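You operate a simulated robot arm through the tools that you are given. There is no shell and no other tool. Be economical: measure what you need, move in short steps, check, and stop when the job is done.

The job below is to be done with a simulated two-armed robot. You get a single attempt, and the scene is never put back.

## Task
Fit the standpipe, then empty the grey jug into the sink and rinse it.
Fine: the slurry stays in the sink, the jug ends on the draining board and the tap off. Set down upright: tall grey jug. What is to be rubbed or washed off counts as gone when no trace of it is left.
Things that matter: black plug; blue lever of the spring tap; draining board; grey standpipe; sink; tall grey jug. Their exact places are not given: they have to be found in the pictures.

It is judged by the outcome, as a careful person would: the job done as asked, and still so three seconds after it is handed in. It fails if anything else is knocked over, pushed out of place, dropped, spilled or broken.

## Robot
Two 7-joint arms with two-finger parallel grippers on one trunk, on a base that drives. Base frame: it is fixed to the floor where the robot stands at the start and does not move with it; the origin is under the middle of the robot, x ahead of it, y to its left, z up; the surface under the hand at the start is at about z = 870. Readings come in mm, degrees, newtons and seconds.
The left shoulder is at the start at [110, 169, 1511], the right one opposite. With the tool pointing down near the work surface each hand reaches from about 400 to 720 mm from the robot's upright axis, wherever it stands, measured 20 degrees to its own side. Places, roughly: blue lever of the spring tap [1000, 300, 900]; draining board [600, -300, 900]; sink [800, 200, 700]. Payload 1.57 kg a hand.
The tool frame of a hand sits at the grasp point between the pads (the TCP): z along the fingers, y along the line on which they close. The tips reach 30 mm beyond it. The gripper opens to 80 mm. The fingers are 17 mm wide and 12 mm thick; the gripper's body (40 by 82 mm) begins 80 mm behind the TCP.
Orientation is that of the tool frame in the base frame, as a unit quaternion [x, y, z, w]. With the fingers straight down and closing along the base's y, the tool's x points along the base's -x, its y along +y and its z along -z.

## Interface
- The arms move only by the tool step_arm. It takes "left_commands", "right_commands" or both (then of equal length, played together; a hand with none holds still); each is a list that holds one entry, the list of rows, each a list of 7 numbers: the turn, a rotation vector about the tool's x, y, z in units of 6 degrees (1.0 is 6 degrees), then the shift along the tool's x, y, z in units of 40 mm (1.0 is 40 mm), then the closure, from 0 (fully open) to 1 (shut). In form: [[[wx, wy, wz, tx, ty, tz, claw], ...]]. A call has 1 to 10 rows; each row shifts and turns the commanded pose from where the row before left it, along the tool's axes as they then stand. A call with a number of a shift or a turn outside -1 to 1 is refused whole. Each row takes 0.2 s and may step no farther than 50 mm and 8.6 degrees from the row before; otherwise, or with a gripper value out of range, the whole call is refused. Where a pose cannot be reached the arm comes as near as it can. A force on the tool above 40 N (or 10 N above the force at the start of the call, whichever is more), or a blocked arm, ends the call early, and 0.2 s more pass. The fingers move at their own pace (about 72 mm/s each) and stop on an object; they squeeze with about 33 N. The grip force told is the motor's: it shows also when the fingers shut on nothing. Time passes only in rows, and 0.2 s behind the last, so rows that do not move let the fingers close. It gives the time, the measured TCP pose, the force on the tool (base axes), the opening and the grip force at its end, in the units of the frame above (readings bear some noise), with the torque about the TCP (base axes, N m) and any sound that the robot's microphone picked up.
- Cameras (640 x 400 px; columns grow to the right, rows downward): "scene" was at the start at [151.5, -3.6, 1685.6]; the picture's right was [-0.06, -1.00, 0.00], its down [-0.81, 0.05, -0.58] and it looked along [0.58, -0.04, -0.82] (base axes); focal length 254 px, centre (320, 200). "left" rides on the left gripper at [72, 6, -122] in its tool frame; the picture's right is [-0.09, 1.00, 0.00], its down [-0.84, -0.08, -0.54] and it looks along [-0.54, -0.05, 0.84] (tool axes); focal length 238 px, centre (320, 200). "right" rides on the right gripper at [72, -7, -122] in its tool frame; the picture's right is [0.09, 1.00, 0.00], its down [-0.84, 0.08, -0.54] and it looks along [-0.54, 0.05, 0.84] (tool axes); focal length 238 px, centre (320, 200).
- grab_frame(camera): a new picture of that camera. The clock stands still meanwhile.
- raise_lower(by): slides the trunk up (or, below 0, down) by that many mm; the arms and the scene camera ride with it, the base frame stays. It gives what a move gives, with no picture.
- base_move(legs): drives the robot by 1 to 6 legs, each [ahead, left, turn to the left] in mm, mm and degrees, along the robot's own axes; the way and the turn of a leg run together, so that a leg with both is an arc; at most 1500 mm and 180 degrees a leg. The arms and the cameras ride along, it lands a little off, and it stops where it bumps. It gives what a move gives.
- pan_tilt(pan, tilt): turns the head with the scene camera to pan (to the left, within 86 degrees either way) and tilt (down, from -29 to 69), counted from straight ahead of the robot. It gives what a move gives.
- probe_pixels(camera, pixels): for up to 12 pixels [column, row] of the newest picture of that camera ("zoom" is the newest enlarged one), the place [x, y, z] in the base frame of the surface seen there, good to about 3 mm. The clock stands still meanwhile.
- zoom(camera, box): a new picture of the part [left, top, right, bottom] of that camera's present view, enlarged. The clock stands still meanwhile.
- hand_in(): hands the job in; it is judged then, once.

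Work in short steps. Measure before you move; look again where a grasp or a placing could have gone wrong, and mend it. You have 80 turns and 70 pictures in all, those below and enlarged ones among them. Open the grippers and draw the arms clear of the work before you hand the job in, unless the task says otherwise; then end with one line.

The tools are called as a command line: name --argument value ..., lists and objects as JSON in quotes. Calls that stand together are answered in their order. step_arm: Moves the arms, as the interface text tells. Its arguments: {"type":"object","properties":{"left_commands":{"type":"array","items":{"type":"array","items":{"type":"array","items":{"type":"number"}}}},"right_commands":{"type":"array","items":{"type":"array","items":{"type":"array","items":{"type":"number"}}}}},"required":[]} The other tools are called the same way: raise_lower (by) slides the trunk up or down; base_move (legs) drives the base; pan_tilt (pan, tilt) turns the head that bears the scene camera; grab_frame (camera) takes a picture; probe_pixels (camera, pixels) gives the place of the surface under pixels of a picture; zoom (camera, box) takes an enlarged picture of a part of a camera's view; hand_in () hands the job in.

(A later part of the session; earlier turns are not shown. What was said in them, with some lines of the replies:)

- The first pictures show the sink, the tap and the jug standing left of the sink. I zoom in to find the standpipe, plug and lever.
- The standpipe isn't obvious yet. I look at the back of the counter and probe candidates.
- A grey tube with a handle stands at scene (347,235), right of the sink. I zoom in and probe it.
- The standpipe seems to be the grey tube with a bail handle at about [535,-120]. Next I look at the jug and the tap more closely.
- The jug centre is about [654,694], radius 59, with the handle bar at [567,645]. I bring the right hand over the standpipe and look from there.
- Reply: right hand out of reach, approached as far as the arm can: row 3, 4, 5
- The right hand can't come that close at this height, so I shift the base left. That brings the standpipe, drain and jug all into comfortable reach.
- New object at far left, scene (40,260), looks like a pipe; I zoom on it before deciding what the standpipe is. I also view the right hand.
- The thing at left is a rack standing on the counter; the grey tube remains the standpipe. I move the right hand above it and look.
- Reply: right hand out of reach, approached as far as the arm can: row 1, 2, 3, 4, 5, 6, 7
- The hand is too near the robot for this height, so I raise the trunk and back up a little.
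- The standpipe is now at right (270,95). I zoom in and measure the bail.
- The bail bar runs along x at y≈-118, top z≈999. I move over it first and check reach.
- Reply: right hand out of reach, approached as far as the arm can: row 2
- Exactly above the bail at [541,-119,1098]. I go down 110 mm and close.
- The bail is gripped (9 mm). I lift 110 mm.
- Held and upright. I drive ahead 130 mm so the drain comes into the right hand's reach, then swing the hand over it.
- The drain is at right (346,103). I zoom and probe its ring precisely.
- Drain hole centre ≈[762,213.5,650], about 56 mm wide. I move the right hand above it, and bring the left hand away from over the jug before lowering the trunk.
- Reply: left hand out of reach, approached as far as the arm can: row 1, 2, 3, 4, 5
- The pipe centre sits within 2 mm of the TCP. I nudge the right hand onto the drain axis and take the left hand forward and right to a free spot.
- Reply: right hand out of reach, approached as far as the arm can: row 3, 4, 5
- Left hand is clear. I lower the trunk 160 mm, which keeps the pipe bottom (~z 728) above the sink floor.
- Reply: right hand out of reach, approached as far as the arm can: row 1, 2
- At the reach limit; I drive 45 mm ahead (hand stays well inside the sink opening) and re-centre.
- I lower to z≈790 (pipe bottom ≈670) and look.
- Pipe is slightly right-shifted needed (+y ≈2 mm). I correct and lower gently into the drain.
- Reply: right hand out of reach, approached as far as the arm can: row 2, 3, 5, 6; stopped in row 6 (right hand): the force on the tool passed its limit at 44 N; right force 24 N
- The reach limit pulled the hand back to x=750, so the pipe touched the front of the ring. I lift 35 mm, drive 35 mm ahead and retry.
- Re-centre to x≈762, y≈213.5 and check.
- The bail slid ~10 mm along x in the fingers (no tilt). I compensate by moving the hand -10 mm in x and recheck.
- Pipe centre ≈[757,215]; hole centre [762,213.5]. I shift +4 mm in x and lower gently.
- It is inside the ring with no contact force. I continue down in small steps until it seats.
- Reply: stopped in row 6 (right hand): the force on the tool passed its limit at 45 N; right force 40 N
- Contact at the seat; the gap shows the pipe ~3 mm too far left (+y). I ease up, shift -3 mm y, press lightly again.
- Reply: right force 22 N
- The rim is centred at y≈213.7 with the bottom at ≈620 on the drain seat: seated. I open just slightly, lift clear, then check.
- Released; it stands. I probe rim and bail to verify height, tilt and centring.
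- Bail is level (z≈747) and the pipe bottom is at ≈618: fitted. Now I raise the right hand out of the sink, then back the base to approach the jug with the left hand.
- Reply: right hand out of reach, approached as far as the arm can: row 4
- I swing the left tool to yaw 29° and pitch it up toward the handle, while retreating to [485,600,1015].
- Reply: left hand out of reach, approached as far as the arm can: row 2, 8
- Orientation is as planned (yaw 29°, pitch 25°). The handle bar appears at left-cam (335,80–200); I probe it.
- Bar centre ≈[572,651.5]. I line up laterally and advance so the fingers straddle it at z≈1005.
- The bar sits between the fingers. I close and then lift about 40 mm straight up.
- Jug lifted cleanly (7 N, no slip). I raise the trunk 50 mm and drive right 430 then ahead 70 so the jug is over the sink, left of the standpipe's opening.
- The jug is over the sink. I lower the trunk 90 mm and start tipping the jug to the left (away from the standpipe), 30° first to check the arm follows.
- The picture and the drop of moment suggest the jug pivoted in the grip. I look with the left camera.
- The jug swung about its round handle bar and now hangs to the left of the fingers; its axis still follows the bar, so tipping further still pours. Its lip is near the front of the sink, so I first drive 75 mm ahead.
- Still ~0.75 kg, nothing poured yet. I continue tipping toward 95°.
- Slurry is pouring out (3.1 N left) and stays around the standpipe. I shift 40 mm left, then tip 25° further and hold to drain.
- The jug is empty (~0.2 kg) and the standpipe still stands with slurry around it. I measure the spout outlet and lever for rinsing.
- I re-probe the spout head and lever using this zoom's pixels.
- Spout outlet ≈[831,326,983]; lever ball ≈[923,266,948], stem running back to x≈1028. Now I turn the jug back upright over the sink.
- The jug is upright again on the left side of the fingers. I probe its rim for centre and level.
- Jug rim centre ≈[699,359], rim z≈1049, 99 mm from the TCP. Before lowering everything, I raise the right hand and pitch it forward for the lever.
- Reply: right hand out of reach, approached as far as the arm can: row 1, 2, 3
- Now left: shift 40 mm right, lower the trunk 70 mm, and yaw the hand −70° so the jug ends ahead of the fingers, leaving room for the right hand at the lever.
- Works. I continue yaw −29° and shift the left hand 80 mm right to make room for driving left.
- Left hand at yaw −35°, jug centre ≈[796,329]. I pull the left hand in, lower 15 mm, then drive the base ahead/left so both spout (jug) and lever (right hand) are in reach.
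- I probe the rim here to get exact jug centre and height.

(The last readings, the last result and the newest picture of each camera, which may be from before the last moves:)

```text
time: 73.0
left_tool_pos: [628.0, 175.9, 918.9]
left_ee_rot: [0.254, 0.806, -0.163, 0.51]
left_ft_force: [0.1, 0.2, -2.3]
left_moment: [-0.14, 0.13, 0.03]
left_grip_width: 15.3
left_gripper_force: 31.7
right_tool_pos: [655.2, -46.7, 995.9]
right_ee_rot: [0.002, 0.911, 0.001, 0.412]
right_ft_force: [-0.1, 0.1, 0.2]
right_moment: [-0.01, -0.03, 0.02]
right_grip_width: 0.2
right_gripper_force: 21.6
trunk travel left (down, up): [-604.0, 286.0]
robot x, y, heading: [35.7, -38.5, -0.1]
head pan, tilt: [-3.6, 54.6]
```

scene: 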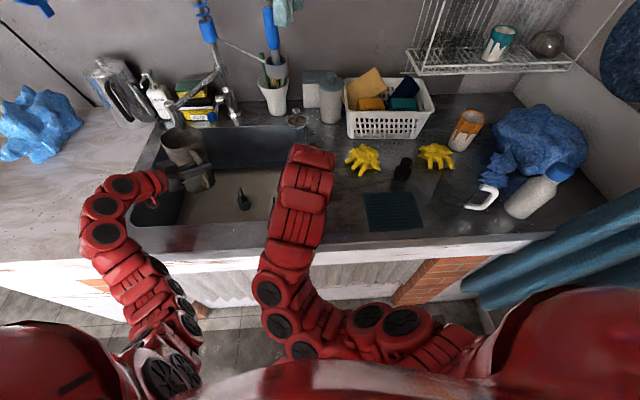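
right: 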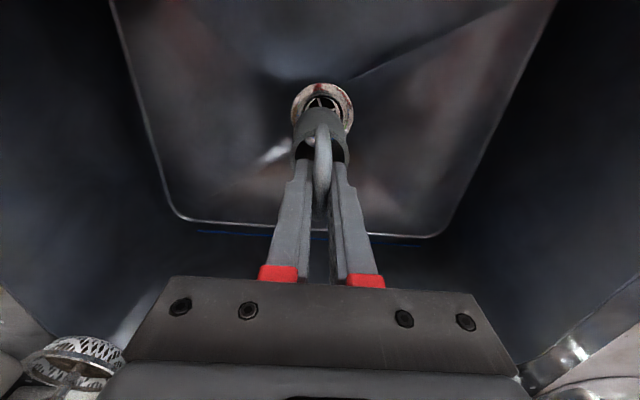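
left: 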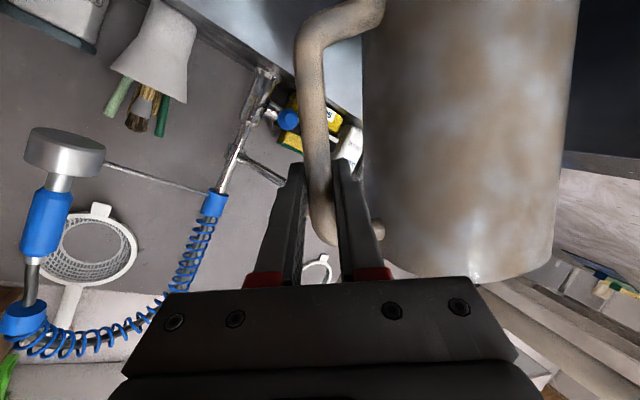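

Jug centre [708,230], rim now z≈953–968, below the outlet (983). I drive +122 ahead and +96 left to put the jug under the spout.

base_move --legs '[[122, 96, 0]]'

zoom --camera "scene" --box '[120, 60, 380, 240]'

```text
time: 74.5
left_tool_pos: [741.0, 271.1, 922.6]
left_ee_rot: [0.254, 0.804, -0.16, 0.512]
left_ft_force: [0.5, -1.3, -2.1]
left_moment: [-0.14, 0.12, -0.02]
left_grip_width: 15.4
left_gripper_force: 31.8
right_tool_pos: [770.5, 47.4, 1000.1]
right_ee_rot: [0.0, 0.91, 0.004, 0.415]
right_ft_force: [0.4, -0.6, 0.1]
right_moment: [0.01, 0.01, -0.03]
right_grip_width: 0.1
right_gripper_force: 21.1
trunk travel left (down, up): [-604.0, 286.0]
robot x, y, heading: [151.7, 51.9, 0.4]
head pan, tilt: [-3.6, 54.6]
stopped in leg 1: the robot was blocked; the commanded pose is now the measured one
```

```text
2.22 times, centred on (250, 150) of scene
```

zoom: 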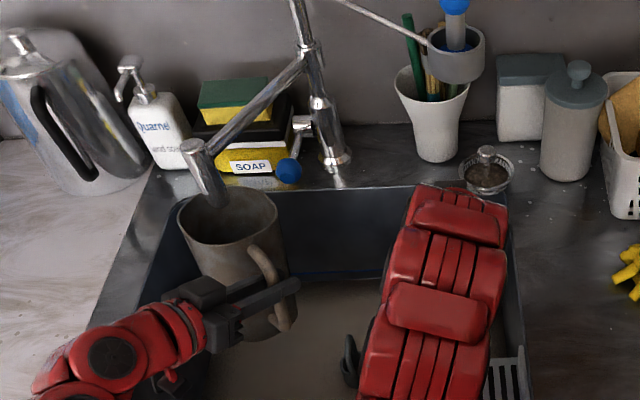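

The base stopped at the counter, but the spout now points into the jug mouth. Next the right hand: yaw +35° and approach the blue lever ball at [923,266,948] with fingers partly open.

step_arm --right_commands '[[[-0.73, 0, -0.64, 0, 0, 0, 0.4], [-0.73, 0, -0.64, 0, 0, 0, 0.4], [-0.73, 0, -0.64, 0, 0, 0, 0.4], [-0.73, 0, -0.64, 0, 0, 0, 0.4], [-0.73, 0, -0.64, 0, 0, 0, 0.4], [-0.73, 0, -0.64, 0, 0, 0, 0.4], [0, 0, 0, -0.527, 0.384, 0.674, 0.4], [0, 0, 0, -0.527, 0.384, 0.674, 0.4], [0, 0, 0, -0.527, 0.384, 0.674, 0.4], [0, 0, 0, 0, 0, 0, 0.4]]]'

grab_frame --camera "right"

```text
time: 76.7
left_tool_pos: [739.9, 271.0, 922.6]
left_ee_rot: [0.253, 0.805, -0.161, 0.513]
left_ft_force: [-0.4, 0.4, -2.5]
left_moment: [-0.11, 0.13, -0.02]
left_grip_width: 15.4
left_gripper_force: 31.0
right_tool_pos: [826.9, 144.1, 995.6]
right_ee_rot: [-0.273, 0.867, 0.126, 0.397]
right_ft_force: [-0.1, 0.7, -0.2]
right_moment: [0.0, 0.0, -0.08]
right_grip_width: 48.0
right_gripper_force: 0.1
trunk travel left (down, up): [-604.0, 286.0]
robot x, y, heading: [150.2, 56.8, 0.4]
head pan, tilt: [-3.6, 54.6]
```

```text
15 pictures are left
```

right: 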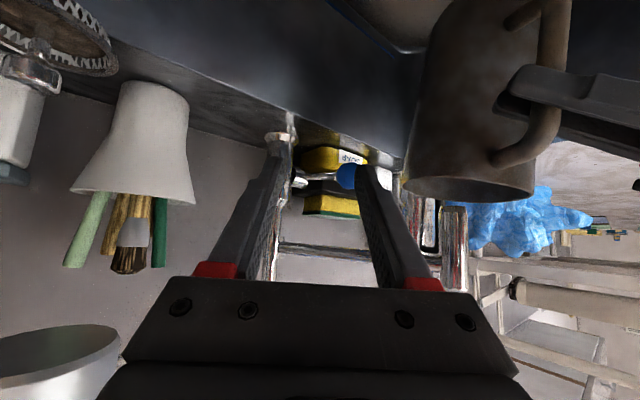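

The ball shows at (347,175). I probe it, the spout outlet, and the jug rim.

probe_pixels --camera "right" --pixels '[[347, 175], [345, 168], [330, 180], [455, 215], [455, 210], [440, 200], [405, 180], [530, 195], [420, 190]]'

```text
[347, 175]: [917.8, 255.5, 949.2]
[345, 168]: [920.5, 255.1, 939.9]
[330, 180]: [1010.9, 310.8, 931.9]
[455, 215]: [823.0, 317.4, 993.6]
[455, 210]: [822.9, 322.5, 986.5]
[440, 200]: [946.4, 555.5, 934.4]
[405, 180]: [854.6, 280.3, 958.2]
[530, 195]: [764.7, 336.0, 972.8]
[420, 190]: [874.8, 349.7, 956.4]
```

I advance to the ball in two stages and close on it.

step_arm --right_commands '[[[0, 0, 0, -0.375, 0.27, 0.58, 0.4], [0, 0, 0, -0.375, 0.27, 0.58, 0.4], [0, 0, 0, -0.375, 0.27, 0.58, 0.4], [0, 0, 0, -0.375, 0.27, 0.58, 0.4], [0, 0, 0, 0, 0, 0, 0.4], [0, 0, 0, 0, 0, 0.6, 0.4], [0, 0, 0, 0, 0, 0.6, 0.4], [0, 0, 0, 0, 0, 0, 0.4]]]'

zoom --camera "right" --box '[200, 80, 520, 300]'

```text
time: 78.5
left_tool_pos: [741.5, 270.7, 921.8]
left_ee_rot: [0.254, 0.804, -0.161, 0.512]
left_ft_force: [0.3, 1.0, -2.0]
left_moment: [-0.11, 0.15, 0.05]
left_grip_width: 15.2
left_gripper_force: 31.1
right_tool_pos: [920.6, 264.3, 949.0]
right_ee_rot: [-0.274, 0.867, 0.128, 0.396]
right_ft_force: [0.2, 0.1, 0.8]
right_moment: [-0.01, 0.02, 0.0]
right_grip_width: 48.0
right_gripper_force: 0.0
trunk travel left (down, up): [-604.0, 286.0]
robot x, y, heading: [151.9, 54.0, -0.0]
head pan, tilt: [-3.6, 54.6]
```

```text
1.82 times, centred on (360, 190) of right
```

zoom: 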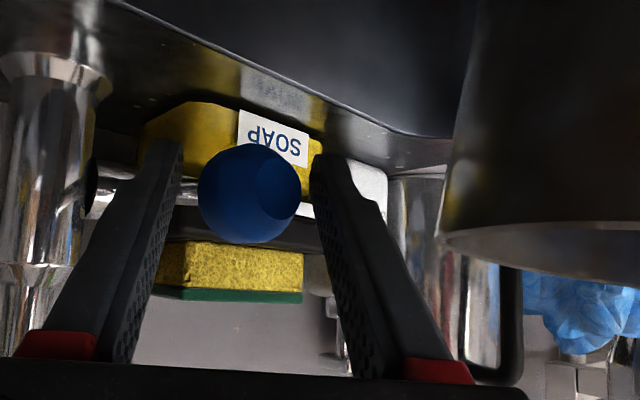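

The ball is centred between the fingers. I close and try lifting the lever gently 12 mm.

step_arm --right_commands '[[[0, 0, 0, 0, 0, 0, 1], [0, 0, 0, 0, 0, 0, 1], [0, 0, 0, 0, 0, 0, 1], [0, 0, 0, -0.075, 0, -0.065, 1], [0, 0, 0, -0.075, 0, -0.065, 1], [0, 0, 0, -0.075, 0, -0.065, 1], [0, 0, 0, 0, 0, 0, 1]]]'

zoom --camera "scene" --box '[140, 80, 300, 200]'

```text
time: 80.1
left_tool_pos: [741.7, 270.8, 922.0]
left_ee_rot: [0.254, 0.805, -0.16, 0.512]
left_ft_force: [-0.5, 0.4, -1.8]
left_moment: [-0.13, 0.15, -0.03]
left_grip_width: 15.5
left_gripper_force: 31.5
right_tool_pos: [919.7, 262.7, 959.2]
right_ee_rot: [-0.274, 0.867, 0.127, 0.396]
right_ft_force: [-22.8, -13.2, -12.0]
right_moment: [-0.55, 1.93, -0.74]
right_grip_width: 34.5
right_gripper_force: 42.1
trunk travel left (down, up): [-604.0, 286.0]
robot x, y, heading: [156.1, 52.1, -0.1]
head pan, tilt: [-3.6, 54.6]
```

```text
3.33 times, centred on (220, 140) of scene
```

zoom: 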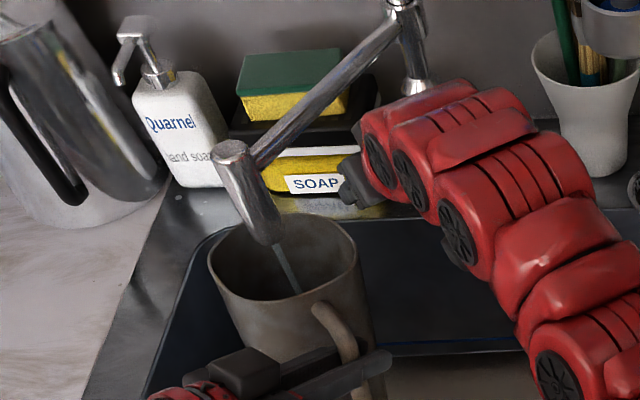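

Water runs into the jug. I hold the lever for a while and monitor the weight.

step_arm --right_commands '[[[0, 0, 0, 0, 0, 0, 1], [0, 0, 0, 0, 0, 0, 1], [0, 0, 0, 0, 0, 0, 1], [0, 0, 0, 0, 0, 0, 1], [0, 0, 0, 0, 0, 0, 1], [0, 0, 0, 0, 0, 0, 1], [0, 0, 0, 0, 0, 0, 1], [0, 0, 0, 0, 0, 0, 1], [0, 0, 0, 0, 0, 0, 1], [0, 0, 0, 0, 0, 0, 1]]]'

```text
time: 80.8
left_tool_pos: [740.4, 271.1, 921.7]
left_ee_rot: [0.253, 0.805, -0.16, 0.512]
left_ft_force: [0.0, 0.4, -1.9]
left_moment: [-0.13, 0.16, 0.01]
left_grip_width: 15.1
left_gripper_force: 31.3
right_tool_pos: [921.2, 263.2, 960.5]
right_ee_rot: [-0.273, 0.868, 0.126, 0.395]
right_ft_force: [-18.9, -10.9, 9.3]
right_moment: [0.17, -0.52, -0.84]
right_grip_width: 34.4
right_gripper_force: 41.8
trunk travel left (down, up): [-604.0, 286.0]
robot x, y, heading: [150.1, 55.4, 0.3]
head pan, tilt: [-3.6, 54.6]
stopped in row 3 (right hand): the force on the tool passed its limit at 41 N (the readings are from after the stop); the commanded pose is now the measured one
```

The force settled after the stop; I hold again.

step_arm --right_commands '[[[0, 0, 0, 0, 0, 0, 1], [0, 0, 0, 0, 0, 0, 1], [0, 0, 0, 0, 0, 0, 1], [0, 0, 0, 0, 0, 0, 1], [0, 0, 0, 0, 0, 0, 1], [0, 0, 0, 0, 0, 0, 1], [0, 0, 0, 0, 0, 0, 1], [0, 0, 0, 0, 0, 0, 1], [0, 0, 0, 0, 0, 0, 1], [0, 0, 0, 0, 0, 0, 1]]]'

zoom --camera "scene" --box '[140, 80, 300, 200]'

```text
time: 83.0
left_tool_pos: [740.6, 269.9, 922.8]
left_ee_rot: [0.253, 0.805, -0.16, 0.512]
left_ft_force: [-0.1, -0.9, -2.4]
left_moment: [-0.15, 0.18, 0.0]
left_grip_width: 15.2
left_gripper_force: 31.3
right_tool_pos: [922.4, 263.3, 958.4]
right_ee_rot: [-0.274, 0.867, 0.127, 0.396]
right_ft_force: [-11.1, -5.5, -2.6]
right_moment: [-0.29, 0.57, -0.76]
right_grip_width: 34.1
right_gripper_force: 41.2
trunk travel left (down, up): [-604.0, 286.0]
robot x, y, heading: [153.4, 55.4, 0.2]
head pan, tilt: [-3.6, 54.6]
```

```text
3.33 times, centred on (220, 140) of scene
```

zoom: 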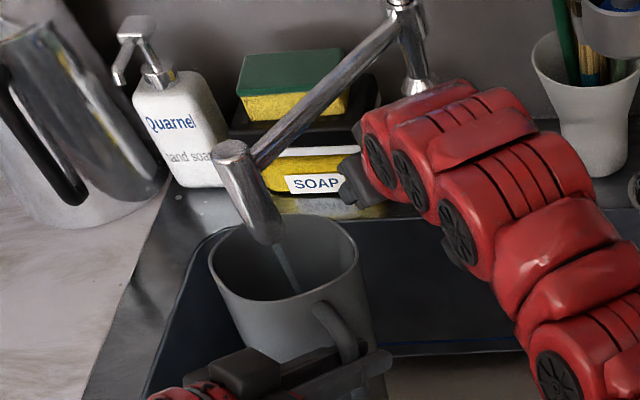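

The jug has turned clean grey. I hold a little longer, then lower the lever back to its start height and check the water stops.

step_arm --right_commands '[[[0, 0, 0, 0, 0, 0, 1], [0, 0, 0, 0, 0, 0, 1], [0, 0, 0, 0, 0, 0, 1], [0, 0, 0, 0, 0, 0, 1], [0, 0, 0, 0, 0, 0, 1], [0, 0, 0, 0.075, 0, 0.065, 1], [0, 0, 0, 0.075, 0, 0.065, 1], [0, 0, 0, 0.075, 0, 0.065, 1], [0, 0, 0, 0.02, 0, 0.02, 0.8], [0, 0, 0, 0, 0, 0, 0.4]]]'

zoom --camera "scene" --box '[140, 80, 300, 200]'

```text
time: 84.3
left_tool_pos: [739.5, 270.6, 921.3]
left_ee_rot: [0.254, 0.805, -0.161, 0.512]
left_ft_force: [0.4, 0.6, -4.1]
left_moment: [-0.17, 0.19, -0.01]
left_grip_width: 15.5
left_gripper_force: 31.7
right_tool_pos: [920.5, 263.6, 958.6]
right_ee_rot: [-0.275, 0.867, 0.128, 0.396]
right_ft_force: [-22.5, -12.2, 9.2]
right_moment: [0.24, -0.63, -0.59]
right_grip_width: 34.2
right_gripper_force: 42.0
trunk travel left (down, up): [-604.0, 286.0]
robot x, y, heading: [154.2, 50.8, 0.1]
head pan, tilt: [-3.6, 54.6]
stopped in row 6 (right hand): the force on the tool passed its limit at 42 N (the readings are from after the stop); the commanded pose is now the measured one
```

```text
3.33 times, centred on (220, 140) of scene
```

zoom: 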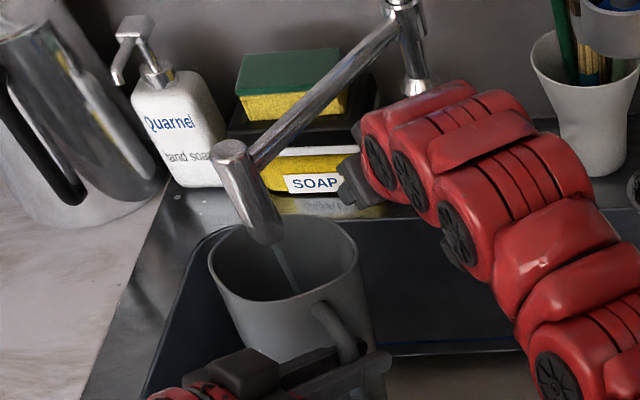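

The grip strain trips the limit, so I lower in gentle steps while relaxing the grip slightly, then open.

step_arm --right_commands '[[[0, 0, 0, 0, 0, 0, 0.4], [0, 0, 0, 0, 0, 0, 0.4], [0, 0, 0, 0, 0, 0, 0.4]]]'

zoom --camera "scene" --box '[140, 80, 300, 200]'

zoom --camera "right" --box '[200, 80, 520, 300]'

probe_pixels --camera "zoom" --pixels '[[245, 190], [245, 150], [245, 235], [120, 180]]'

```text
time: 85.2
left_tool_pos: [740.6, 270.0, 922.1]
left_ee_rot: [0.254, 0.804, -0.162, 0.512]
left_ft_force: [-0.3, -0.1, -4.5]
left_moment: [-0.2, 0.22, 0.0]
left_grip_width: 15.5
left_gripper_force: 31.1
right_tool_pos: [921.3, 263.6, 958.6]
right_ee_rot: [-0.273, 0.867, 0.127, 0.397]
right_ft_force: [0.2, -0.5, 0.6]
right_moment: [-0.01, 0.0, -0.01]
right_grip_width: 47.9
right_gripper_force: 0.0
trunk travel left (down, up): [-604.0, 286.0]
robot x, y, heading: [149.8, 54.6, 0.3]
head pan, tilt: [-3.6, 54.6]
```

```text
3.33 times, centred on (220, 140) of scene
```

zoom: 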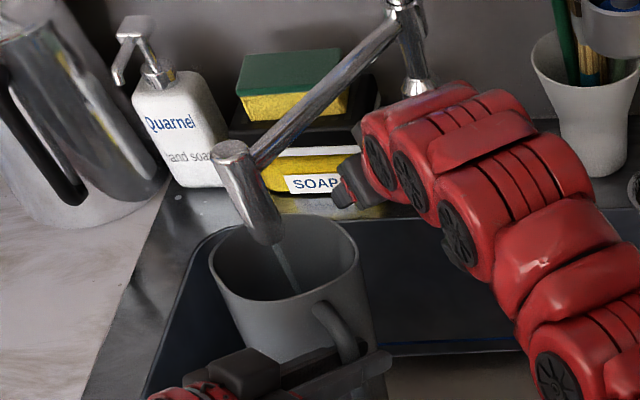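

```text
1.82 times, centred on (360, 190) of right
```

zoom: 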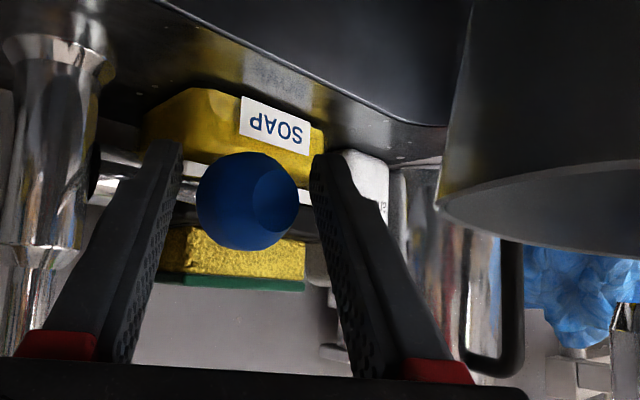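

```text
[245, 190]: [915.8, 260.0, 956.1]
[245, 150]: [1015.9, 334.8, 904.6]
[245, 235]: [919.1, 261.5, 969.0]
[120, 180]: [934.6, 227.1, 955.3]
```

The lever stays where it is put (still running, ball at z≈957). I hold the ball with a light squeeze and push it down 14 mm.

step_arm --right_commands '[[[0, 0, 0, 0, 0, 0, 0.6], [0, 0, 0, 0, 0, 0, 0.6], [0, 0, 0, 0.09, 0, 0.08, 0.6], [0, 0, 0, 0.09, 0, 0.08, 0.6], [0, 0, 0, 0.09, 0, 0.08, 0.6], [0, 0, 0, 0, 0, 0, 0.6]]]'

zoom --camera "scene" --box '[140, 80, 300, 200]'

```text
time: 86.5
left_tool_pos: [739.7, 270.3, 921.8]
left_ee_rot: [0.253, 0.804, -0.162, 0.513]
left_ft_force: [0.5, 0.2, -3.3]
left_moment: [-0.22, 0.21, 0.01]
left_grip_width: 15.7
left_gripper_force: 31.3
right_tool_pos: [919.6, 264.8, 945.9]
right_ee_rot: [-0.275, 0.867, 0.128, 0.397]
right_ft_force: [-16.7, -2.1, 8.9]
right_moment: [0.55, -1.01, -0.4]
right_grip_width: 33.9
right_gripper_force: 41.4
trunk travel left (down, up): [-604.0, 286.0]
robot x, y, heading: [153.8, 57.1, 0.1]
head pan, tilt: [-3.6, 54.6]
```

```text
3.33 times, centred on (220, 140) of scene
```

zoom: 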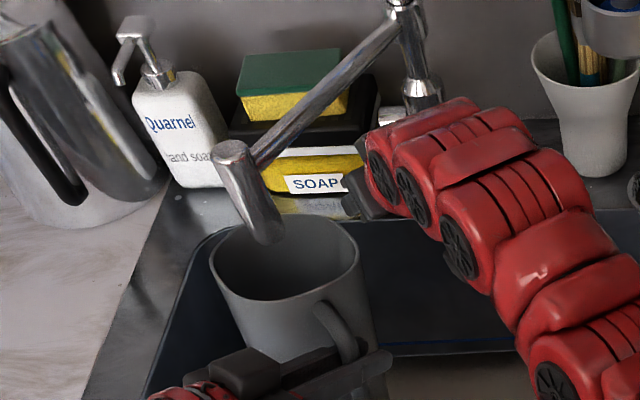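

Water is off. I release the ball, retract the right hand along its axis and move it well to the right.

step_arm --right_commands '[[[0, 0, 0, 0, 0, 0, 0.4], [0, 0, 0, 0, 0, 0, 0.4], [0, 0, 0, 0, 0, -0.9, 0.4], [0, 0, 0, 0, 0, -0.9, 0.4], [0, 0, 0, 0, 0, -0.9, 0.4], [0, 0, 0, 0.373, -0.819, -0.435, 0.4], [0, 0, 0, 0.373, -0.819, -0.435, 0.4], [0, 0, 0, 0.373, -0.819, -0.435, 0.4], [0, 0, 0, 0.373, -0.819, -0.435, 0.4], [0, 0, 0, 0.373, -0.819, -0.435, 0.4]]]'

base_move --legs '[[-85, -75, 0]]'

raise_lower --by 100

grab_frame --camera "scene"

```text
time: 88.8
left_tool_pos: [740.3, 270.2, 921.5]
left_ee_rot: [0.254, 0.805, -0.162, 0.511]
left_ft_force: [0.2, -0.6, -3.6]
left_moment: [-0.19, 0.23, -0.01]
left_grip_width: 15.4
left_gripper_force: 31.1
right_tool_pos: [854.6, 16.7, 1015.5]
right_ee_rot: [-0.274, 0.867, 0.128, 0.397]
right_ft_force: [0.1, 0.7, 0.5]
right_moment: [0.0, -0.03, 0.02]
right_grip_width: 48.5
right_gripper_force: 0.0
trunk travel left (down, up): [-604.0, 286.0]
robot x, y, heading: [150.0, 52.9, 0.3]
head pan, tilt: [-3.6, 54.6]
```

```text
time: 90.0
left_tool_pos: [661.0, 199.8, 917.4]
left_ee_rot: [0.252, 0.806, -0.163, 0.51]
left_ft_force: [0.1, -0.1, -4.7]
left_moment: [-0.18, 0.25, 0.01]
left_grip_width: 15.2
left_gripper_force: 31.4
right_tool_pos: [775.6, -53.2, 1010.5]
right_ee_rot: [-0.275, 0.868, 0.127, 0.394]
right_ft_force: [-0.6, -0.3, 0.4]
right_moment: [0.0, -0.01, 0.01]
right_grip_width: 48.0
right_gripper_force: 0.0
trunk travel left (down, up): [-604.0, 286.0]
robot x, y, heading: [68.0, -17.6, 0.6]
head pan, tilt: [-3.6, 54.6]
```

```text
time: 91.3
left_tool_pos: [662.6, 200.4, 1016.7]
left_ee_rot: [0.252, 0.806, -0.164, 0.51]
left_ft_force: [0.6, 0.3, -2.7]
left_moment: [-0.23, 0.23, 0.0]
left_grip_width: 15.4
left_gripper_force: 31.6
right_tool_pos: [777.4, -52.3, 1109.6]
right_ee_rot: [-0.275, 0.868, 0.128, 0.393]
right_ft_force: [0.1, 0.7, 0.0]
right_moment: [0.0, 0.0, 0.01]
right_grip_width: 48.4
right_gripper_force: 0.0
trunk travel left (down, up): [-704.0, 186.0]
robot x, y, heading: [67.7, -17.9, 0.3]
head pan, tilt: [-3.6, 54.6]
```

```text
7 pictures are left
```

scene: 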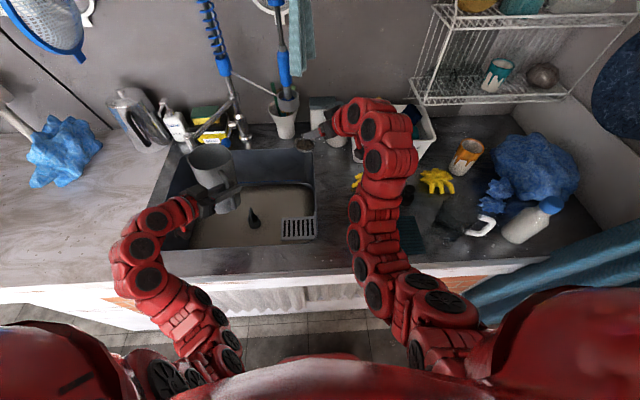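

Jug is over the sink, clear of the spout. I back off 30 mm more and pour the rinse water out to the left.

base_move --legs '[[-30, 0, 0]]'

step_arm --left_commands '[[[0.423, 0, -0.906, 0, 0, 0, 1], [0.423, 0, -0.906, 0, 0, 0, 1], [0.423, 0, -0.906, 0, 0, 0, 1], [0.423, 0, -0.906, 0, 0, 0, 1], [0.423, 0, -0.906, 0, 0, 0, 1], [0.423, 0, -0.906, 0, 0, 0, 1], [0.423, 0, -0.906, 0, 0, 0, 1], [0.423, 0, -0.906, 0, 0, 0, 1], [0.423, 0, -0.906, 0, 0, 0, 1], [0.423, 0, -0.906, 0, 0, 0, 1]]]'

step_arm --left_commands '[[[0.423, 0, -0.906, 0, 0, 0, 1], [0.423, 0, -0.906, 0, 0, 0, 1], [0.423, 0, -0.906, 0, 0, 0, 1], [0.423, 0, -0.906, 0, 0, 0, 1], [0.423, 0, -0.906, 0, 0, 0, 1], [0.423, 0, -0.906, 0, 0, 0, 1], [0.423, 0, -0.906, 0, 0, 0, 1], [0.423, 0, -0.906, 0, 0, 0, 1], [0.423, 0, -0.906, 0, 0, 0, 1], [0, 0, 0, 0, 0, 0, 1]]]'

zoom --camera "scene" --box '[100, 90, 340, 270]'

```text
time: 92.1
left_tool_pos: [635.1, 198.8, 1016.6]
left_ee_rot: [0.253, 0.806, -0.164, 0.509]
left_ft_force: [-0.7, -0.1, -4.1]
left_moment: [-0.21, 0.25, -0.02]
left_grip_width: 15.2
left_gripper_force: 31.4
right_tool_pos: [749.3, -53.1, 1108.9]
right_ee_rot: [-0.274, 0.869, 0.127, 0.392]
right_ft_force: [0.0, -0.6, 0.0]
right_moment: [-0.01, 0.01, -0.01]
right_grip_width: 48.1
right_gripper_force: 0.0
trunk travel left (down, up): [-704.0, 186.0]
robot x, y, heading: [40.8, -18.1, 0.5]
head pan, tilt: [-3.6, 54.6]
```

```text
time: 94.3
left_tool_pos: [634.4, 200.0, 1017.3]
left_ee_rot: [-0.04, 0.778, -0.543, 0.314]
left_ft_force: [1.6, 0.0, -3.5]
left_moment: [0.09, -0.11, 0.02]
left_grip_width: 15.4
left_gripper_force: 31.7
right_tool_pos: [749.0, -53.2, 1109.0]
right_ee_rot: [-0.275, 0.868, 0.128, 0.393]
right_ft_force: [0.3, 0.2, 0.1]
right_moment: [-0.01, 0.02, 0.02]
right_grip_width: 48.0
right_gripper_force: 0.1
trunk travel left (down, up): [-704.0, 186.0]
robot x, y, heading: [40.2, -19.7, 0.2]
head pan, tilt: [-3.6, 54.6]
```

```text
time: 96.5
left_tool_pos: [632.6, 199.0, 1018.1]
left_ee_rot: [0.295, -0.572, 0.763, -0.063]
left_ft_force: [-0.1, -0.1, -2.0]
left_moment: [0.18, -0.04, 0.0]
left_grip_width: 15.1
left_gripper_force: 30.7
right_tool_pos: [747.8, -53.4, 1108.5]
right_ee_rot: [-0.274, 0.868, 0.127, 0.393]
right_ft_force: [-0.2, 0.2, 0.3]
right_moment: [0.03, -0.02, -0.01]
right_grip_width: 48.0
right_gripper_force: 0.0
trunk travel left (down, up): [-704.0, 186.0]
robot x, y, heading: [39.5, -21.6, 0.1]
head pan, tilt: [-3.6, 54.6]
```

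```text
2.22 times, centred on (220, 180) of scene
```

zoom: 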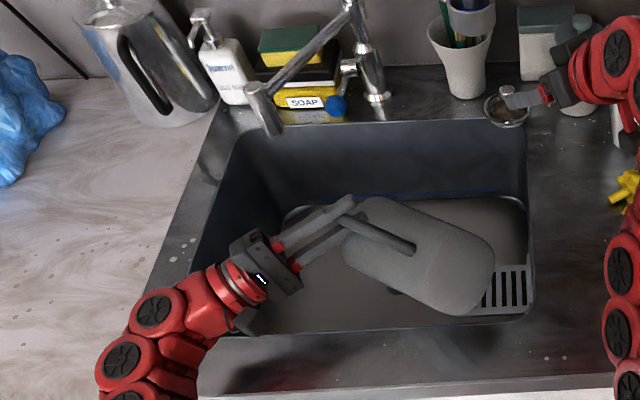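

Emptied (2.0 N), jug clean, tap off. I turn the jug upright again.

step_arm --left_commands '[[[-0.423, 0, 0.906, 0, 0, 0, 1], [-0.423, 0, 0.906, 0, 0, 0, 1], [-0.423, 0, 0.906, 0, 0, 0, 1], [-0.423, 0, 0.906, 0, 0, 0, 1], [-0.423, 0, 0.906, 0, 0, 0, 1], [-0.423, 0, 0.906, 0, 0, 0, 1], [-0.423, 0, 0.906, 0, 0, 0, 1], [-0.423, 0, 0.906, 0, 0, 0, 1], [-0.423, 0, 0.906, 0, 0, 0, 1], [-0.423, 0, 0.906, 0, 0, 0, 1]]]'

step_arm --left_commands '[[[-0.423, 0, 0.906, 0, 0, 0, 1], [-0.423, 0, 0.906, 0, 0, 0, 1], [-0.423, 0, 0.906, 0, 0, 0, 1], [-0.423, 0, 0.906, 0, 0, 0, 1], [-0.423, 0, 0.906, 0, 0, 0, 1], [-0.423, 0, 0.906, 0, 0, 0, 1], [-0.423, 0, 0.906, 0, 0, 0, 1], [-0.423, 0, 0.906, 0, 0, 0, 1], [-0.423, 0, 0.906, 0, 0, 0, 1], [0, 0, 0, 0, 0, 0, 1]]]'

grab_frame --camera "scene"

```text
time: 98.7
left_tool_pos: [634.5, 198.7, 1016.9]
left_ee_rot: [-0.009, 0.791, -0.509, 0.338]
left_ft_force: [0.3, -0.2, -2.4]
left_moment: [0.04, 0.03, 0.01]
left_grip_width: 15.1
left_gripper_force: 30.9
right_tool_pos: [748.5, -53.1, 1109.7]
right_ee_rot: [-0.274, 0.869, 0.126, 0.393]
right_ft_force: [-0.2, 0.1, -0.5]
right_moment: [0.0, 0.01, 0.0]
right_grip_width: 48.2
right_gripper_force: 0.1
trunk travel left (down, up): [-704.0, 186.0]
robot x, y, heading: [40.3, -19.5, 0.3]
head pan, tilt: [-3.6, 54.6]
```

```text
time: 100.9
left_tool_pos: [632.5, 199.4, 1016.6]
left_ee_rot: [0.253, 0.806, -0.163, 0.51]
left_ft_force: [-0.4, -0.1, -2.2]
left_moment: [-0.07, 0.15, 0.0]
left_grip_width: 15.1
left_gripper_force: 31.1
right_tool_pos: [748.2, -54.1, 1110.0]
right_ee_rot: [-0.274, 0.868, 0.126, 0.394]
right_ft_force: [0.2, 0.3, -0.2]
right_moment: [-0.02, 0.0, -0.01]
right_grip_width: 48.0
right_gripper_force: 0.0
trunk travel left (down, up): [-704.0, 186.0]
robot x, y, heading: [40.6, -19.4, 0.4]
head pan, tilt: [-3.6, 54.6]
```

```text
5 pictures are left
```

scene: 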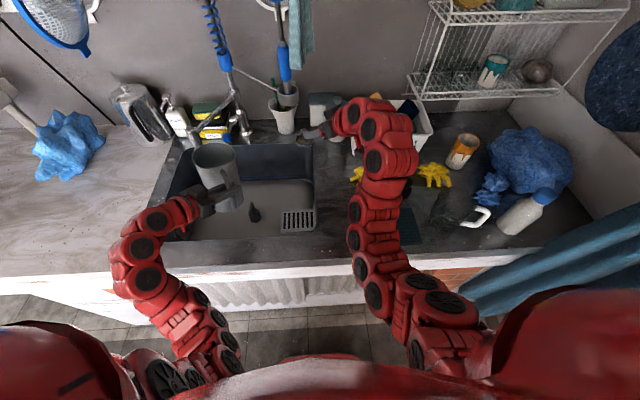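

I probe the jug rim and the candidate spots on the draining board.

probe_pixels --camera "scene" --pixels '[[194, 158], [200, 165], [215, 168], [230, 164], [235, 156], [335, 215], [330, 235], [408, 240], [420, 225], [435, 200], [345, 195], [318, 215]]'

```text
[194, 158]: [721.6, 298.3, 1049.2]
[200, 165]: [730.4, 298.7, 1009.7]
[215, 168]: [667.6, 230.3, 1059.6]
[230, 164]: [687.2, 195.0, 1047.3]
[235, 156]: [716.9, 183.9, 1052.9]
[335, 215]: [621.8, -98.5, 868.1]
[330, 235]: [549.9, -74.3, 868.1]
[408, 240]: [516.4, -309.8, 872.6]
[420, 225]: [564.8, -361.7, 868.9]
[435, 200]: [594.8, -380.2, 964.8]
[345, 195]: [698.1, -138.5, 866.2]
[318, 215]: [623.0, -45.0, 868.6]
```

Jug centre ≈[726,240], leaning ~8° forward in the grip. I raise 60 mm, correct the lean, move the left hand 160 mm right, then drive so the jug comes over [610,-120] on the board.

raise_lower --by 60

step_arm --left_commands '[[[-0.16, -0.545, 0.345, 0, 0, 0, 1], [-0.16, -0.545, 0.345, 0, 0, 0, 1], [0, 0, 0, -0.24, -0.82, 0.52, 1], [0, 0, 0, -0.24, -0.82, 0.52, 1], [0, 0, 0, -0.24, -0.82, 0.52, 1], [0, 0, 0, -0.24, -0.82, 0.52, 1], [0, 0, 0, 0, 0, 0, 1]]]'

base_move --legs '[[-50, -200, 0], [-66, 0, 0]]'

grab_frame --camera "scene"

```text
time: 101.9
left_tool_pos: [633.0, 199.5, 1076.8]
left_ee_rot: [0.253, 0.806, -0.164, 0.51]
left_ft_force: [-0.2, -0.3, -2.6]
left_moment: [-0.12, 0.16, 0.01]
left_grip_width: 15.6
left_gripper_force: 30.5
right_tool_pos: [748.1, -53.3, 1169.6]
right_ee_rot: [-0.274, 0.869, 0.127, 0.393]
right_ft_force: [0.1, 0.1, 0.0]
right_moment: [0.01, -0.02, -0.01]
right_grip_width: 48.2
right_gripper_force: 0.0
trunk travel left (down, up): [-764.0, 126.0]
robot x, y, heading: [38.6, -21.0, -0.0]
head pan, tilt: [-3.6, 54.6]
```

```text
time: 103.5
left_tool_pos: [631.9, 41.4, 1078.5]
left_ee_rot: [0.263, 0.769, -0.145, 0.564]
left_ft_force: [0.3, 1.0, -1.6]
left_moment: [-0.09, 0.17, -0.02]
left_grip_width: 15.2
left_gripper_force: 31.3
right_tool_pos: [748.4, -52.1, 1170.9]
right_ee_rot: [-0.275, 0.868, 0.127, 0.393]
right_ft_force: [0.3, 0.7, 0.6]
right_moment: [0.02, -0.03, 0.0]
right_grip_width: 47.9
right_gripper_force: 0.1
trunk travel left (down, up): [-764.0, 126.0]
robot x, y, heading: [40.7, -17.6, 0.2]
head pan, tilt: [-3.6, 54.6]
```

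```text
time: 105.7
left_tool_pos: [519.1, -156.2, 1078.9]
left_ee_rot: [0.26, 0.77, -0.142, 0.564]
left_ft_force: [-0.2, -0.8, -2.0]
left_moment: [-0.09, 0.2, 0.03]
left_grip_width: 15.4
left_gripper_force: 31.3
right_tool_pos: [636.5, -250.2, 1170.0]
right_ee_rot: [-0.277, 0.867, 0.129, 0.393]
right_ft_force: [-0.2, 0.2, 0.4]
right_moment: [0.0, 0.0, 0.01]
right_grip_width: 48.0
right_gripper_force: 0.1
trunk travel left (down, up): [-764.0, 126.0]
robot x, y, heading: [-68.3, -219.9, 0.7]
head pan, tilt: [-3.6, 54.6]
```

```text
4 pictures are left
```

scene: 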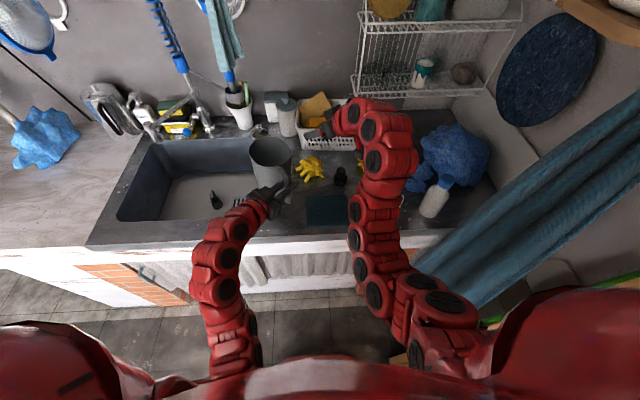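

I probe the rim to get jug centre, level and the clearance to the mat and gloves.

probe_pixels --camera "scene" --pixels '[[250, 155], [255, 162], [268, 167], [282, 164], [290, 157], [275, 166], [308, 205], [308, 223], [300, 170], [240, 205]]'

```text
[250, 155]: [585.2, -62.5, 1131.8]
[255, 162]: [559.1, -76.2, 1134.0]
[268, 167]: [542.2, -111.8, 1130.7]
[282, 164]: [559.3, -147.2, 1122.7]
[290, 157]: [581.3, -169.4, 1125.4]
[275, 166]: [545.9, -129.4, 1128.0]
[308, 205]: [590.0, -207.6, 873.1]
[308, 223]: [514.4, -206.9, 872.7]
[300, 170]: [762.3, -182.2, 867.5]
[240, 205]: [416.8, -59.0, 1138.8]
```

Jug centre [600,-116], ~4° lean, free spot below. I lower the trunk 60 mm, level it, and lower in small steps until contact.

raise_lower --by -60

step_arm --left_commands '[[[0, -0.73, -0.19, 0, 0, 0, 1], [0, 0, 0, 0.12, -0.01, 0.03, 1], [0, 0, 0, 0.12, -0.01, 0.03, 1], [0, 0, 0, 0.1, -0.01, 0.026, 1], [0, 0, 0, 0.07, -0.005, 0.018, 1], [0, 0, 0, 0, 0, 0, 1]]]'

```text
time: 106.7
left_tool_pos: [518.3, -155.4, 1017.9]
left_ee_rot: [0.261, 0.77, -0.143, 0.565]
left_ft_force: [0.1, -0.1, -2.1]
left_moment: [-0.05, 0.14, 0.01]
left_grip_width: 15.2
left_gripper_force: 31.1
right_tool_pos: [634.6, -249.8, 1109.6]
right_ee_rot: [-0.277, 0.867, 0.128, 0.393]
right_ft_force: [0.4, 0.7, 0.4]
right_moment: [-0.01, -0.01, -0.02]
right_grip_width: 48.1
right_gripper_force: 0.1
trunk travel left (down, up): [-704.0, 186.0]
robot x, y, heading: [-73.8, -220.6, 0.6]
head pan, tilt: [-3.6, 54.6]
```

```text
time: 108.1
left_tool_pos: [517.1, -158.3, 1007.0]
left_ee_rot: [0.247, 0.747, -0.159, 0.596]
left_ft_force: [-4.4, -7.7, 24.6]
left_moment: [0.07, -0.44, -0.08]
left_grip_width: 15.4
left_gripper_force: 31.2
right_tool_pos: [633.2, -251.7, 1113.5]
right_ee_rot: [-0.276, 0.867, 0.128, 0.394]
right_ft_force: [0.3, 0.3, 0.1]
right_moment: [-0.03, 0.02, -0.01]
right_grip_width: 48.0
right_gripper_force: 0.1
trunk travel left (down, up): [-704.0, 186.0]
robot x, y, heading: [-73.0, -219.3, 0.3]
head pan, tilt: [-3.6, 54.6]
```

It's on the board (25 N contact, TCP at the original grasp height). I ease off, open the fingers only slightly (the jug wall is close to one finger), and check.

step_arm --left_commands '[[[0, 0, 0, -0.04, 0, -0.012, 1], [0, 0, 0, 0, 0, 0, 0.76], [0, 0, 0, 0, 0, 0, 0.74], [0, 0, 0, 0, 0, 0, 0.72], [0, 0, 0, 0, 0, 0, 0.72]]]'

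zoom --camera "scene" --box '[190, 110, 350, 230]'

probe_pixels --camera "zoom" --pixels '[[250, 200], [270, 230], [310, 245], [360, 235], [390, 200]]'

```text
time: 109.3
left_tool_pos: [519.2, -157.5, 1001.7]
left_ee_rot: [0.247, 0.75, -0.158, 0.592]
left_ft_force: [0.0, 0.9, -0.5]
left_moment: [-0.02, 0.01, 0.01]
left_grip_width: 22.5
left_gripper_force: 0.1
right_tool_pos: [634.7, -249.7, 1110.7]
right_ee_rot: [-0.277, 0.867, 0.128, 0.394]
right_ft_force: [0.0, -0.1, -0.1]
right_moment: [0.0, 0.01, 0.02]
right_grip_width: 48.0
right_gripper_force: 0.0
trunk travel left (down, up): [-704.0, 186.0]
robot x, y, heading: [-73.4, -220.1, 0.5]
head pan, tilt: [-3.6, 54.6]
```

```text
3.33 times, centred on (270, 170) of scene
```

zoom: 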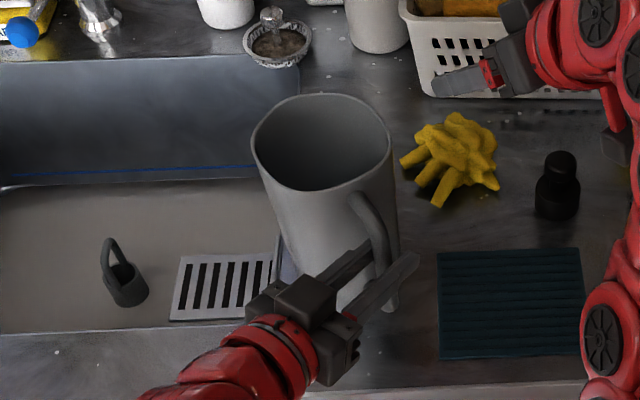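

```text
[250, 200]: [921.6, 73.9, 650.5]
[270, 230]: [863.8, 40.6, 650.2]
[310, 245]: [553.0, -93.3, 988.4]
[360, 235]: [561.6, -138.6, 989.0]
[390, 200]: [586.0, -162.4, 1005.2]
```

Jug stands free and upright, clear of mat and gloves. I retract the left hand straight back along its fingers.

step_arm --left_commands '[[[0, 0, 0, 0, 0, -0.4, 0.72], [0, 0, 0, 0, 0, -0.6, 0.72], [0, 0, 0, 0, 0, -0.8, 0.72], [0, 0, 0, 0, 0, -0.8, 0.72], [0, 0, 0, 0, 0, -0.8, 0.4], [0, 0, 0, 0, 0, 0, 0]]]' --right_commands '[[[0, 0, 0, 0, 0, 0, 0], [0, 0, 0, 0, 0, 0, 0], [0, 0, 0, 0, 0, 0, 0], [0, 0, 0, 0, 0, 0, 0], [0, 0, 0, 0, 0, 0, 0], [0, 0, 0, 0, 0, 0, 0]]]'

base_move --legs '[[-150, 0, 0]]'

grab_frame --camera "scene"

```text
time: 110.7
left_tool_pos: [443.7, -78.0, 1003.3]
left_ee_rot: [0.248, 0.75, -0.159, 0.592]
left_ft_force: [-0.2, -1.2, 0.2]
left_moment: [0.01, 0.0, 0.01]
left_grip_width: 79.7
left_gripper_force: 0.1
left hand out of reach, approached as far as the arm can: row 3, 4, 5
right_tool_pos: [636.4, -249.1, 1109.1]
right_ee_rot: [-0.277, 0.867, 0.128, 0.393]
right_ft_force: [0.0, -0.2, -0.4]
right_moment: [0.0, 0.0, 0.02]
right_grip_width: 80.1
right_gripper_force: 0.0
trunk travel left (down, up): [-704.0, 186.0]
robot x, y, heading: [-74.7, -220.1, 0.2]
head pan, tilt: [-3.6, 54.6]
```

```text
time: 112.1
left_tool_pos: [294.1, -80.1, 1003.8]
left_ee_rot: [0.248, 0.75, -0.159, 0.593]
left_ft_force: [-0.4, 0.3, 0.4]
left_moment: [-0.01, 0.03, -0.03]
left_grip_width: 79.8
left_gripper_force: 0.0
right_tool_pos: [485.6, -252.5, 1110.1]
right_ee_rot: [-0.276, 0.868, 0.127, 0.393]
right_ft_force: [-0.1, 0.0, 0.6]
right_moment: [-0.03, -0.02, -0.01]
right_grip_width: 80.3
right_gripper_force: 0.0
trunk travel left (down, up): [-704.0, 186.0]
robot x, y, heading: [-222.2, -219.5, 0.3]
head pan, tilt: [-3.6, 54.6]
```

```text
2 pictures are left
```

scene: 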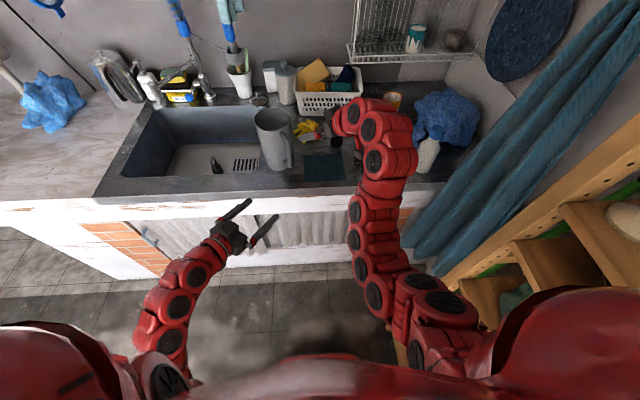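

The jug stands upright on the board and the arms are clear. One last enlarged look confirms tap, standpipe and jug.

zoom --camera "scene" --box '[120, 60, 340, 210]'

```text
2.67 times, centred on (230, 135) of scene
```

zoom: 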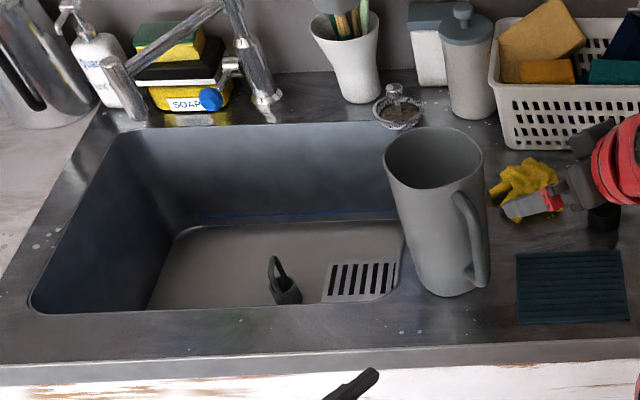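

The tap is off, the standpipe is upright in the drain, the slurry is in the sink, and the clean jug is upright on the draining board. Handing in.

hand_in

```text
The job is handed in.
```

The job is done and handed in: the standpipe is fitted in the drain, the slurry is in the sink, the rinsed jug stands upright on the draining board, and the tap is off.
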